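You operate a simulated robot arm through the tools that you are given. There is no shell and no other tool. Be economical: measure what you need, move in short steps, check, and stop when the job is done.

Carry out the task below with a simulated robot arm. There is one attempt and no reset: what you move stays moved.

TASK
Turn the board knob to on.
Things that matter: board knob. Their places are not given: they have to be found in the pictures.

It is judged by the outcome, as a careful person would: the job done as asked, and still so three seconds after it is handed in. It fails if anything else is knocked over, pushed out of place, dropped, spilled or broken.

THE ROBOT
A 7-joint arm with a two-finger parallel gripper, fixed in place. Base frame: the origin is at the foot of the arm, x ahead of it, y to its left, z up. Lengths are in m, angles in degrees, forces in N, time in s.
Its first joint turns from -66.0 to 66.0 degrees. Payload 2.6 kg.
Tool frame: the origin (TCP) lies between the finger pads and is the grasp point; the fingertips stand 0.03 m ahead of it; z points along the fingers, y is the line along which they close. The gripper opens to 0.094 m. The fingers are 0.028 m wide and 0.01 m thick; the gripper's body (0.05 by 0.096 m) begins 0.055 m behind the TCP.
Orientation is that of the tool frame in the base frame, as a unit quaternion [x, y, z, w]. With the fingers straight down and closing along the base's y, the tool's x points along the base's -x, its y along +y and its z along -z.

THE INTERFACE
- The arm moves only by the tool servo_tool. Its argument "rows" is a list of rows, each a list of 7 numbers: the shift along the tool's x, y, z in m, then the turn, a rotation vector about the tool's x, y, z in degrees, then the finger opening in m, from 0 to 0.094. In form: [[x, y, z, wx, wy, wz, hand], ...]. A call has 1 to 12 rows; each row is the pose to reach, as a shift and turn from the pose commanded when the call began, along the tool's axes at that moment. A row lasts 0.2 s, in which the tool goes at most 0.05 m and 8.6 degrees; a call with a longer step from one row to the next is refused whole, and so is a gripper value outside its range. A pose out of reach is approached as far as the arm can. The call stops where the force on the tool passes 40 N (or 10 N more than at its start, if that is more) or the arm is blocked; 0.2 s more then pass. The fingers move at their own pace (about 0.072 m/s each) and stop on an object; they squeeze with about 41 N. The grip force told is the motor's: it shows also when the fingers shut on nothing. Time passes only in rows, and 0.2 s behind the last, so rows that repeat a pose let the fingers close. It gives the time, the measured TCP pose, the force on the tool (base axes), the opening and the grip force at its end, in the units of the frame above (readings bear some noise), and new pictures: "pictures" is both (left out), scene, wrist or none.
- Cameras (640 x 400 px; columns grow to the right, rows downward): "scene" is fixed at [0.0475, 0.4496, 0.5444]; the picture's right is [-0.62, -0.79, 0.00], its down [-0.60, 0.47, -0.65] and it looks along [0.51, -0.40, -0.76] (base axes); focal length 311 px, centre (320, 200). "wrist" rides on the gripper at [-0.037, 0, -0.058] in the tool frame; the picture's right is [0.00, -1.00, 0.00], its down [0.97, 0.00, -0.24] and it looks along [0.24, 0.00, 0.97] (tool axes); focal length 218 px, centre (320, 200).
- point_at(camera, pixels): for up to 12 pixels [column, row] of the newest picture of that camera ("zoom" is the newest enlarged one), the place [x, y, z] in the base frame of the surface seen there, good to about 0.002 m, but the place of the scene camera against the robot may be out by one fixed shift of up to 0.012 m in any direction. No time passes.
- inspect(camera, box): a new picture of the part [left, top, right, bottom] of that camera's present view, enlarged. No time passes.
- finish_job(): hands the job in; it is judged then, once.

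Work in short steps. Measure before you move; look again where a grasp or a placing could have gone wrong, and mend it. You have 60 turns and 120 pictures in all, the two below and enlarged ones among them. Open the gripper and draw the arm clear of the work before you hand the job in, unless the task says otherwise; then end with one line.

The tools are called after "Emit:" as a command line: name --pt "numbers of a row" for each row, then --argument value for the rest, lists and objects as JSON in quotes. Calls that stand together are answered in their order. servo_tool: Moves the arm, as the interface text tells. Its arguments: {"type":"object","properties":{"rows":{"type":"array","items":{"type":"array","items":{"type":"number"}}},"pictures":{"type":"string","enum":["both","scene","wrist","none"]}},"required":["rows"]} The other tools are called the same way: point_at (camera, pixels) gives the place of the surface under pixels of a picture; inspect (camera, box) takes an enlarged picture of a part of a camera's view; finish_job () hands the job in.

At the start:

```text
t: 0.0
eef_pos: [0.2286, 0.2867, 0.3238]
tcp_rot: [0.0, 1.0, 0.0, 0.0]
contact_force: [0.1, -0.3, 0.0]
opening: 0.0943
grasp_force: 0.0
```

scene: 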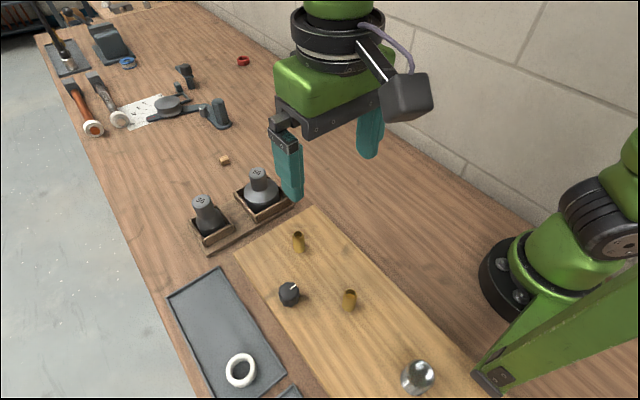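
wrist: 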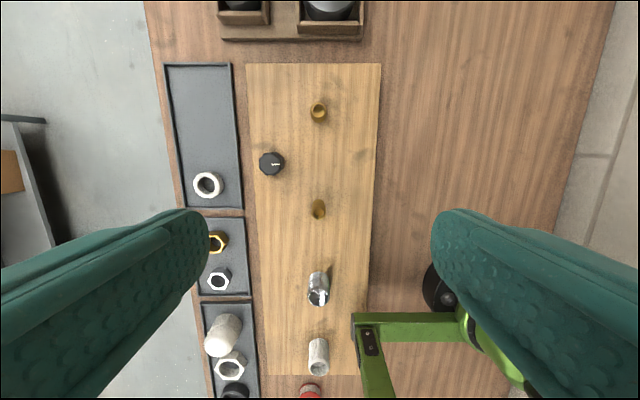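

The board knob seems to be the black knob at wrist (271,163) / scene (289,293). I'll enlarge both views.

Emit:
inspect --camera "wrist" --box '[231, 138, 311, 188]'

Emit:
inspect --camera "scene" --box '[249, 268, 329, 318]'

Emit:
point_at --camera "wrist" --pixels '[[271, 163], [265, 160], [278, 165], [271, 190], [290, 163], [319, 110], [318, 208], [207, 185]]'

```text
8.00 times, centred on (271, 163) of wrist
```

zoom: 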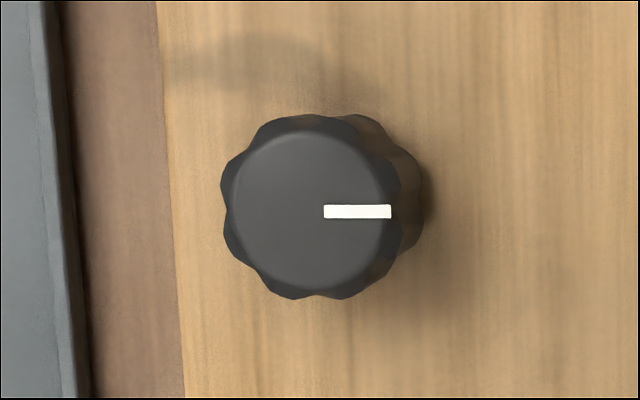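

```text
8.00 times, centred on (289, 293) of scene
```

zoom: 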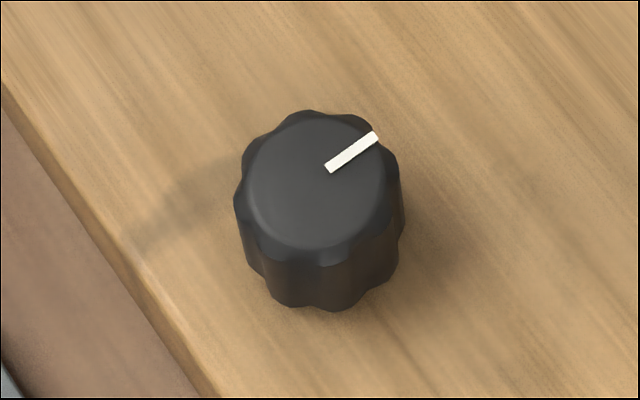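

```text
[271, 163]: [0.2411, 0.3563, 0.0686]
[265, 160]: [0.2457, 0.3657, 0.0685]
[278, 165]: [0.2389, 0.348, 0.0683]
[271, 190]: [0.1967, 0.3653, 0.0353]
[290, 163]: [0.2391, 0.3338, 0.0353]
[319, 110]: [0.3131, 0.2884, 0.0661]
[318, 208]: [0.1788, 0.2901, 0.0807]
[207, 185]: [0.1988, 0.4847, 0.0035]
```

The board seems lower than the table, and I see no on/off marks. I'll measure more points and enlarge the views to look for marks.

Emit:
point_at --camera "wrist" --pixels '[[260, 100], [260, 220], [360, 100], [360, 220], [450, 100], [238, 55], [200, 100], [160, 50], [271, 145], [250, 163]]'

Emit:
point_at --camera "scene" --pixels '[[289, 288], [320, 300], [289, 330], [450, 230], [350, 250], [200, 300], [150, 200]]'

Emit:
inspect --camera "wrist" --box '[160, 50, 400, 200]'

Emit:
inspect --camera "scene" --box '[160, 200, 480, 400]'

Emit:
inspect --camera "scene" --box '[30, 0, 310, 175]'

Emit:
inspect --camera "wrist" --box '[180, 200, 500, 400]'

```text
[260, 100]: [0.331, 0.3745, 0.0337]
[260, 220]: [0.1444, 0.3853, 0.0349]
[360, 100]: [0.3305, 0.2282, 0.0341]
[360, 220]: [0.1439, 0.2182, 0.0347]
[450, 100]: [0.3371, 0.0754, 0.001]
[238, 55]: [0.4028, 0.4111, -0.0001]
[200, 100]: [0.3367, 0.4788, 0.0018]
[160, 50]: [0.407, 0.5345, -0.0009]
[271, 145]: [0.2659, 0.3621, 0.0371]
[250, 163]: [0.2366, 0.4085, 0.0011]
```

```text
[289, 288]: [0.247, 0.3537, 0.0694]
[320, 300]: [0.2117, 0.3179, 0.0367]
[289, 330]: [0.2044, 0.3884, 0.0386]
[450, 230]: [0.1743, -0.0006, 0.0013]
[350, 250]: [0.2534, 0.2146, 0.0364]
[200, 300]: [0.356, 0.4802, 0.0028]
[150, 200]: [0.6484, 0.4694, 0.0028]
```

```text
2.67 times, centred on (280, 125) of wrist
```

zoom: 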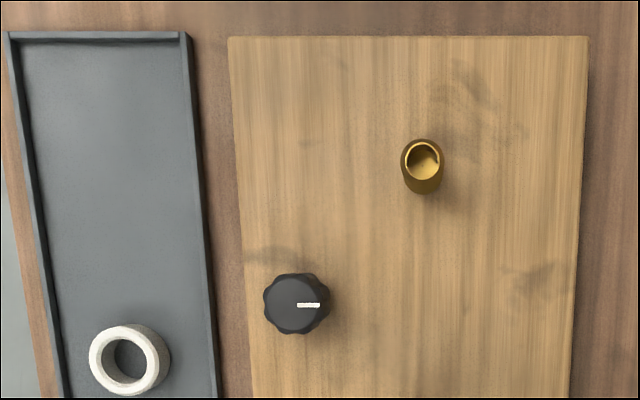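

```text
2.00 times, centred on (320, 300) of scene
```

zoom: 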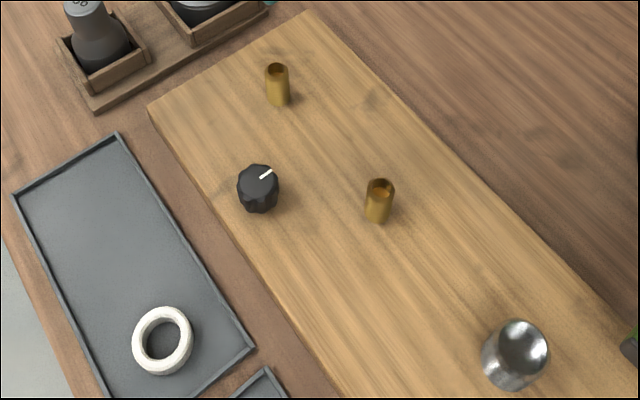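

```text
2.29 times, centred on (170, 88) of scene
```

zoom: 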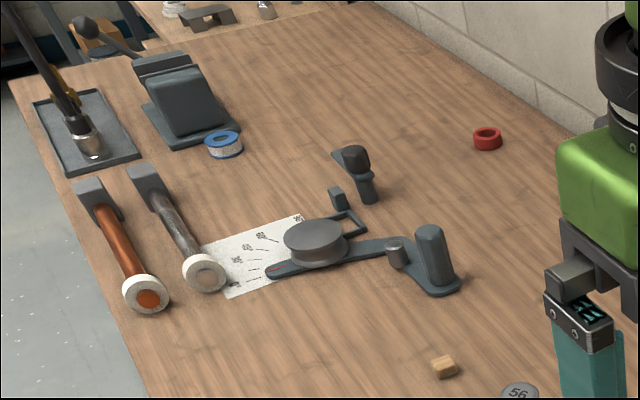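

```text
2.00 times, centred on (340, 300) of wrist
```

zoom: 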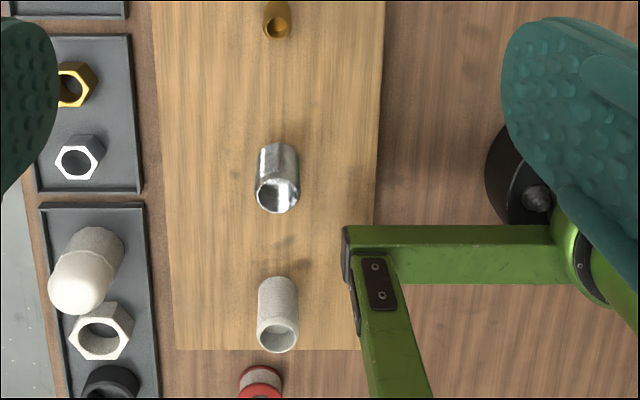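

Table is at z≈0, the board top at 0.035 and the knob top at 0.069. The knob centre is about (0.239, 0.357), ~32 mm across, with its pointer toward -y. I move above it and look again.

Emit:
servo_tool --pt "-0.003 0.024 0.03 0 0 0 0.094" --pt "-0.007 0.048 0.065 0 0 0 0.094" --pt "-0.0104 0.0708 0.1 0 0 0 0.094" --pt "-0.0104 0.0708 0.14 0 0 0 0.094" --pt "-0.0104 0.0708 0.14 0 0 0 0.094"

```text
t: 1.2
eef_pos: [0.2389, 0.3587, 0.1831]
tcp_rot: [0.001, 1.0, 0.0, 0.0]
contact_force: [-0.2, -0.2, 0.4]
opening: 0.0939
grasp_force: 0.0
```

scene: 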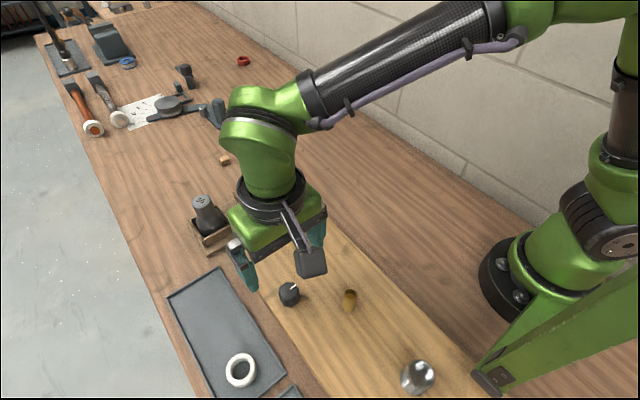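
wrist: 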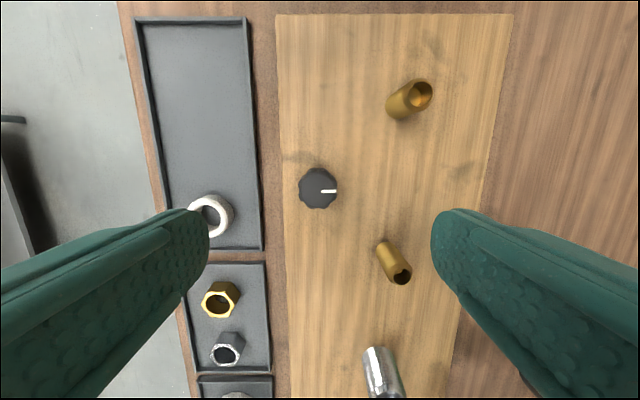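

The knob is at wrist (318,188), nearly centred; I measure its centre and outline.

Emit:
inspect --camera "wrist" --box '[278, 163, 358, 213]'

Emit:
point_at --camera "wrist" --pixels '[[302, 188], [318, 188], [334, 188], [318, 174], [318, 203], [230, 215], [405, 280], [415, 95]]'

```text
8.00 times, centred on (318, 188) of wrist
```

zoom: 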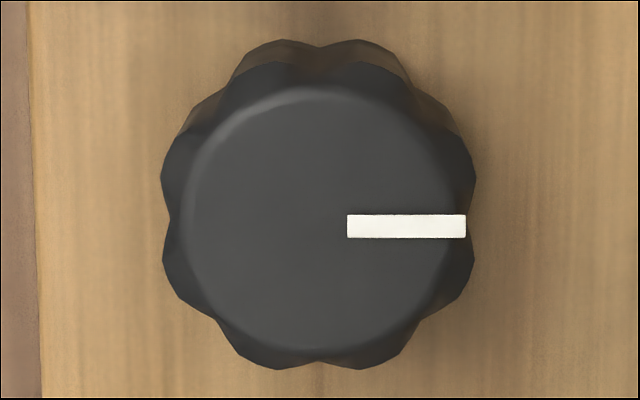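

```text
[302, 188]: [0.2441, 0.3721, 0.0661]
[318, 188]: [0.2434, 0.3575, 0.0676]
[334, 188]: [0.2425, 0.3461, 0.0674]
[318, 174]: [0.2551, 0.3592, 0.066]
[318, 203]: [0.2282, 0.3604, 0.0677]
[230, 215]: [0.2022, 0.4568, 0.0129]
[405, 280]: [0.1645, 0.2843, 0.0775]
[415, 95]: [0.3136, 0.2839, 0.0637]
```

Knob centre is about (0.241, 0.359). I descend around it in steps, fingertips ending ~9 mm above the board.

Emit:
servo_tool --pt "-0.0023 0 0.03 0 0 0 0.07" --pt "-0.0023 0 0.06 0 0 0 0.07" --pt "-0.0023 0 0.085 0 0 0 0.07" --pt "-0.0023 0 0.1 0 0 0 0.07" --pt "-0.0023 0 0.109 0 0 0 0.07" --pt "-0.0023 0 0.109 0 0 0 0.07"

```text
t: 2.6
eef_pos: [0.2403, 0.3576, 0.0748]
tcp_rot: [0.0, 1.0, 0.0, 0.0]
contact_force: [-0.8, -0.8, -1.1]
opening: 0.07
grasp_force: 0.0
```

scene: 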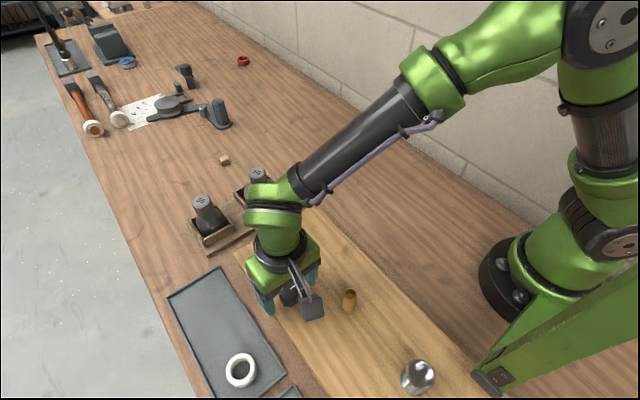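
wrist: 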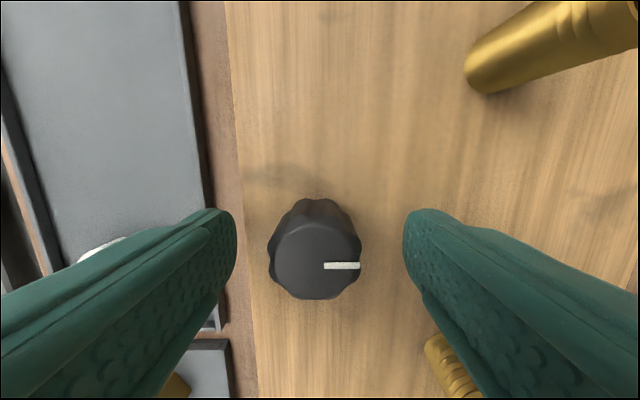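

The fingers straddle the knob, which sits ~1.5 mm toward +y; I correct and close.

Emit:
servo_tool --pt "-0.0005 0.0015 0 0 0 0 0.06" --pt "-0.0005 0.0015 0 0 0 0 0.04" --pt "-0.0005 0.0015 0 0 0 0 0.02" --pt "-0.0005 0.0015 0 0 0 0 0.02" --pt "-0.0005 0.0015 0 0 0 0 0.02" --pictures "wrist"

```text
t: 3.8
eef_pos: [0.2409, 0.3606, 0.074]
tcp_rot: [0.0, 1.0, 0.0, 0.0]
contact_force: [-1.0, 0.5, -1.4]
opening: 0.0319
grasp_force: 44.8
```

wrist: 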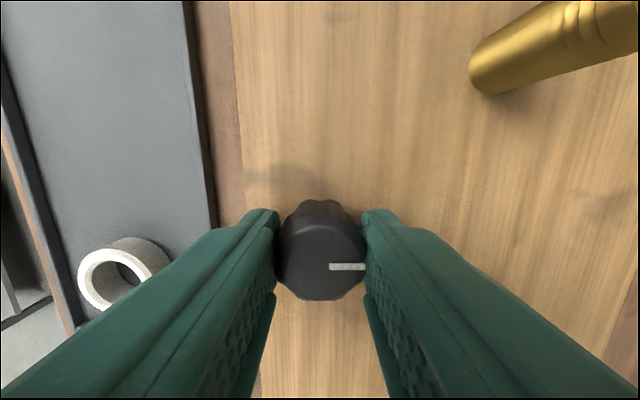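

Gripped, opening 0.032, low side force. I turn it clockwise (tool +z) 16° as a trial to feel for a stop.

Emit:
servo_tool --pt "0 0 0 0 0 4 0.02" --pt "0 0 0 0 0 8 0.02" --pt "0 0 0 0 0 12 0.02" --pt "0 0 0 0 0 16 0.02" --pt "0 0 0 0 0 16 0.02" --pictures "both"

Emit:
inspect --camera "wrist" --box '[240, 200, 400, 300]'

```text
t: 5.0
eef_pos: [0.2413, 0.3603, 0.0743]
tcp_rot: [0.139, 0.99, -0.001, 0.001]
contact_force: [-2.0, -10.6, 3.4]
opening: 0.0319
grasp_force: 44.7
```

scene: 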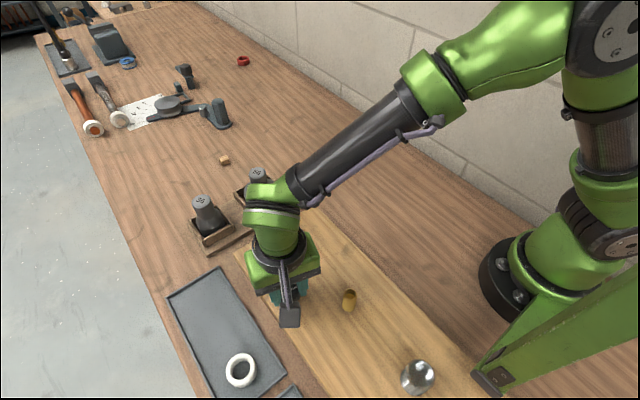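
wrist: 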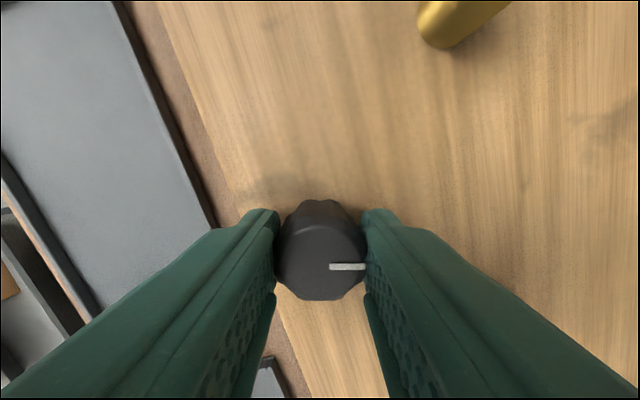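

```text
4.00 times, centred on (320, 250) of wrist
```

zoom: 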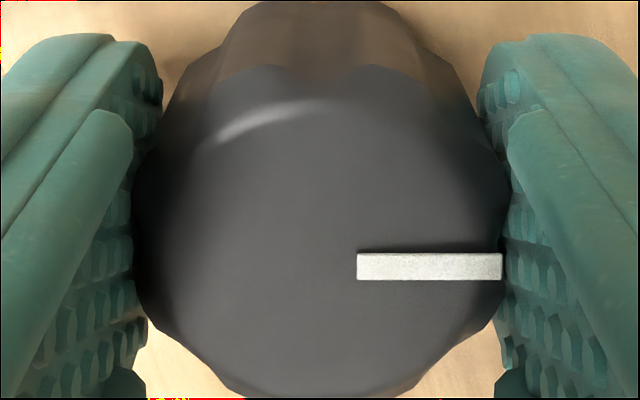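

The knob turns with the fingers (16° so far), so clockwise is free. I continue another 34°.

Emit:
servo_tool --pt "0 0 0 0 0 6 0.02" --pt "0 0 0 0 0 12 0.02" --pt "0 0 0 0 0 18 0.02" --pt "0 0 0 0 0 24 0.02" --pt "0 0 0 0 0 30 0.02" --pt "0 0 0 0 0 34 0.02" --pt "0 0 0 0 0 34 0.02" --pictures "wrist"

```text
t: 6.6
eef_pos: [0.241, 0.3581, 0.0736]
tcp_rot: [0.426, 0.905, -0.003, -0.001]
contact_force: [-11.0, -31.2, 17.9]
opening: 0.0319
grasp_force: 45.0
```

wrist: 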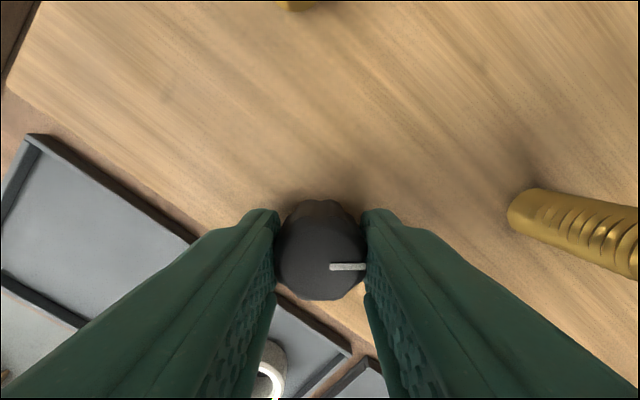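

Turned 50°, but side force has grown to ~31 N, so I open to relieve it and see if the knob holds its place.

Emit:
servo_tool --pt "0 0 0 0 0 0 0.05" --pt "0 0 0 0 0 0 0.06" --pt "0 0 0 0 0 0 0.06" --pictures "wrist"

```text
t: 7.4
eef_pos: [0.2409, 0.3603, 0.0754]
tcp_rot: [0.423, 0.906, 0.0, 0.001]
contact_force: [0.7, -0.7, -0.1]
opening: 0.0602
grasp_force: 0.1
```

wrist: 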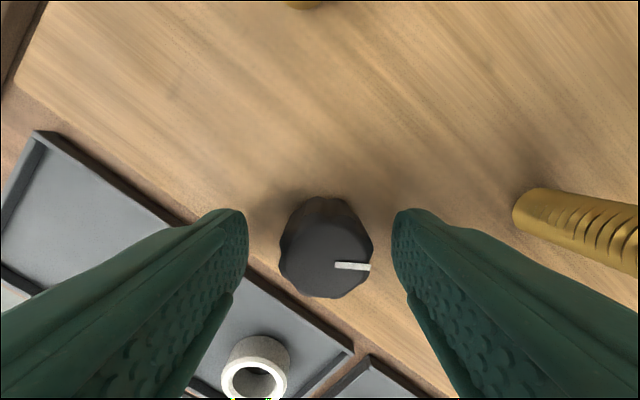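

The knob stays at ~50°; its centre is ~1.7 mm to tool -y. I recentre, regrip and turn further.

Emit:
servo_tool --pt "0 -0.0017 0 0 0 0 0.05" --pt "0 -0.0017 0 0 0 0 0.02" --pt "0 -0.0017 0 0 0 0 0.02" --pt "0 -0.0017 0 0 0 0 0.02" --pt "0 -0.0017 0 0 0 6 0.02" --pt "0 -0.0017 0 0 0 12 0.02" --pt "0 -0.0017 0 0 0 18 0.02" --pt "0 -0.0017 0 0 0 24 0.02" --pt "0 -0.0017 0 0 0 24 0.02" --pictures "wrist"

```text
t: 9.4
eef_pos: [0.2398, 0.359, 0.0751]
tcp_rot: [0.602, 0.798, 0.001, 0.0]
contact_force: [-0.4, -1.6, 0.2]
opening: 0.0322
grasp_force: 45.1
```

wrist: 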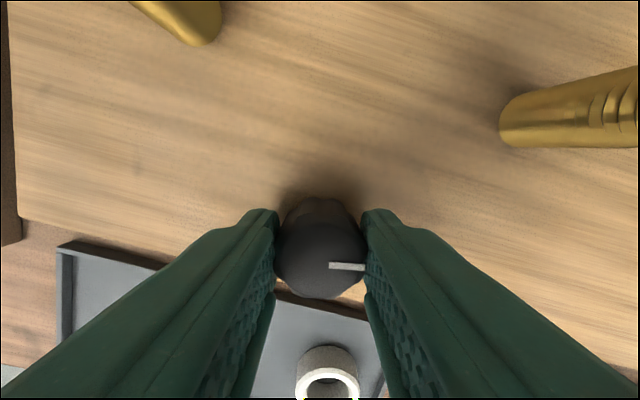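

Now at 74° with hardly any force. I continue clockwise past 90°, watching for a stop.

Emit:
servo_tool --pt "0 0 0 0 0 4 0.02" --pt "0 0 0 0 0 8 0.02" --pt "0 0 0 0 0 12 0.02" --pt "0 0 0 0 0 16 0.02" --pt "0 0 0 0 0 20 0.02" --pt "0 0 0 0 0 24 0.02" --pt "0 0 0 0 0 24 0.02" --pictures "both"

```text
t: 11.0
eef_pos: [0.2397, 0.3589, 0.0755]
tcp_rot: [0.755, 0.656, -0.001, 0.0]
contact_force: [-6.1, -0.7, -1.3]
opening: 0.0324
grasp_force: 44.8
```

scene: 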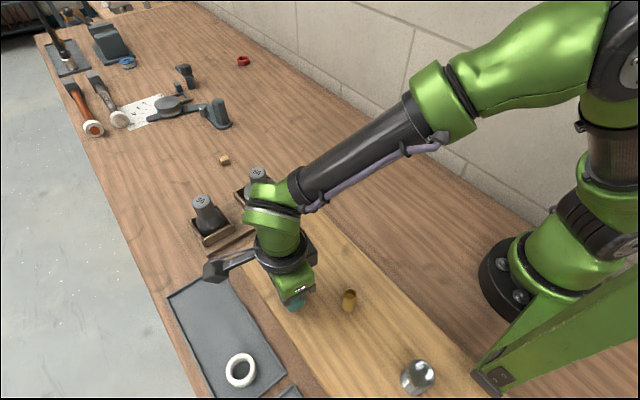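
wrist: 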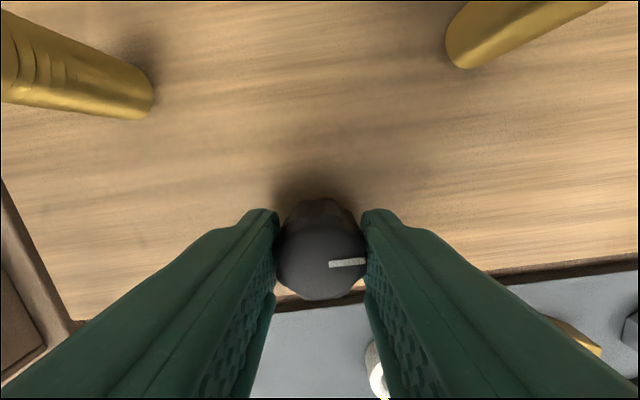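

Gripper is at 98° and the pointer now looks slightly tilted in the grip, suggesting a stop. I enlarge it.

Emit:
inspect --camera "wrist" --box '[240, 200, 400, 300]'

Emit:
servo_tool --pt "0 0 0 0 0 4 0.02" --pt "0 0 0 0 0 7 0.02" --pt "0 0 0 0 0 7 0.02" --pictures "wrist"

Emit:
inspect --camera "wrist" --box '[240, 200, 400, 300]'

```text
4.00 times, centred on (320, 250) of wrist
```

zoom: 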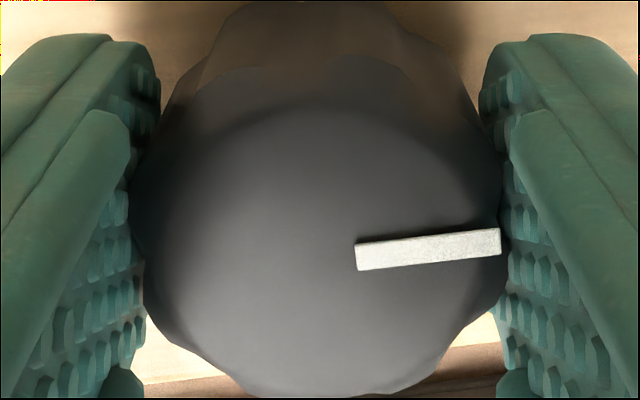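

```text
t: 11.8
eef_pos: [0.2394, 0.3587, 0.0753]
tcp_rot: [0.793, 0.609, -0.001, 0.0]
contact_force: [-10.2, -0.8, -2.9]
opening: 0.0324
grasp_force: 44.8
```

wrist: 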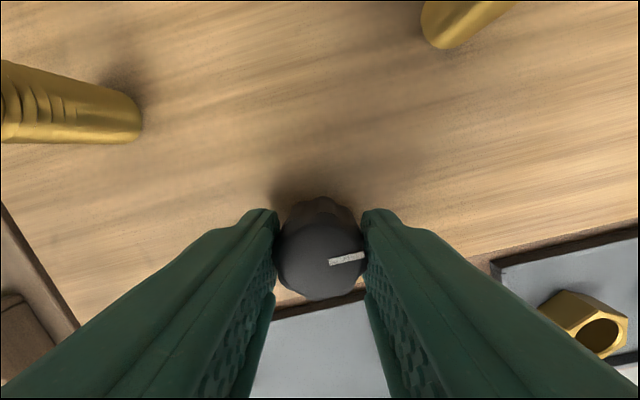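

```text
4.00 times, centred on (320, 250) of wrist
```

zoom: 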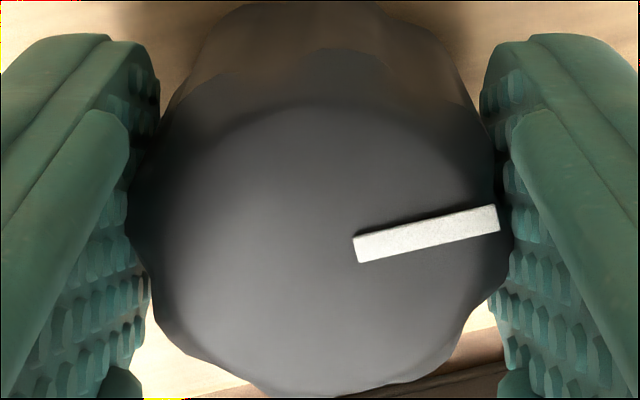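

The knob has hit a firm stop at ~90° clockwise: the fingers now slip round it. I open, rise straight up and check.

Emit:
servo_tool --pt "0 0 0 0 0 0 0.05" --pt "0 0 0 0 0 0 0.065" --pt "0 0 0 0 0 0 0.065" --pt "0 0 -0.03 0 0 0 0.065" --pt "0 0 -0.07 0 0 0 0.065" --pt "0 0 -0.11 0 0 0 0.065" --pt "0 0 -0.14 0 0 0 0.065" --pt "0 0 -0.14 0 0 0 0.065"

Emit:
inspect --camera "scene" --box '[209, 243, 369, 343]'

Emit:
inspect --camera "wrist" --box '[270, 160, 366, 220]'

```text
t: 13.6
eef_pos: [0.2409, 0.3602, 0.2153]
tcp_rot: [0.794, 0.609, -0.001, 0.001]
contact_force: [-0.7, 0.2, 1.0]
opening: 0.0647
grasp_force: 0.1
```

scene: 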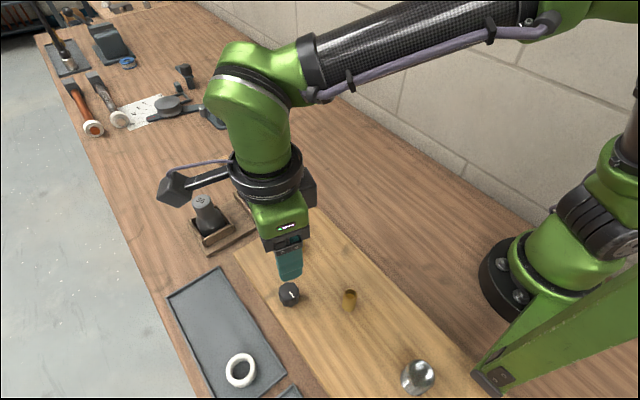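
wrist: 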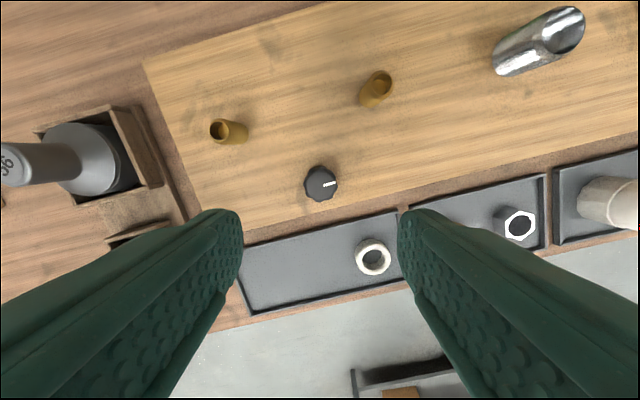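

```text
4.00 times, centred on (289, 293) of scene
```

zoom: 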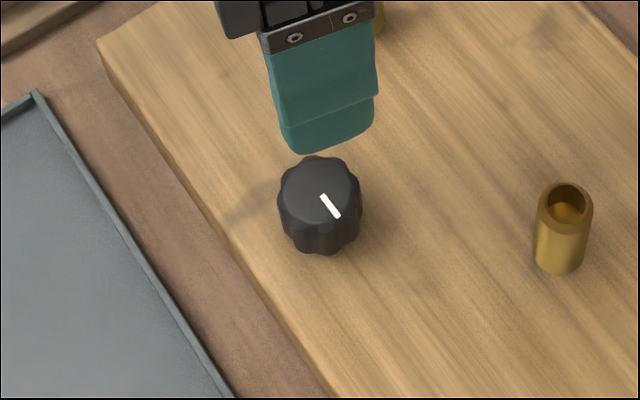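

```text
6.67 times, centred on (318, 190) of wrist
```

zoom: 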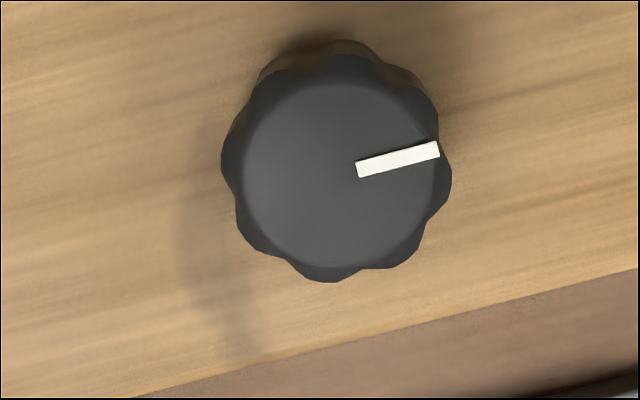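

The pointer has turned a clean 90° to its stop and stays there, with nothing else disturbed and the arm clear. I hand in.

Emit:
finish_job

```text
The job is handed in.
```

I turned the board knob 90° clockwise to its stop, and it stayed there after I let go. The board has no on/off marks, so taking that stop as "on" is my reading, and I didn't test the counterclockwise direction.
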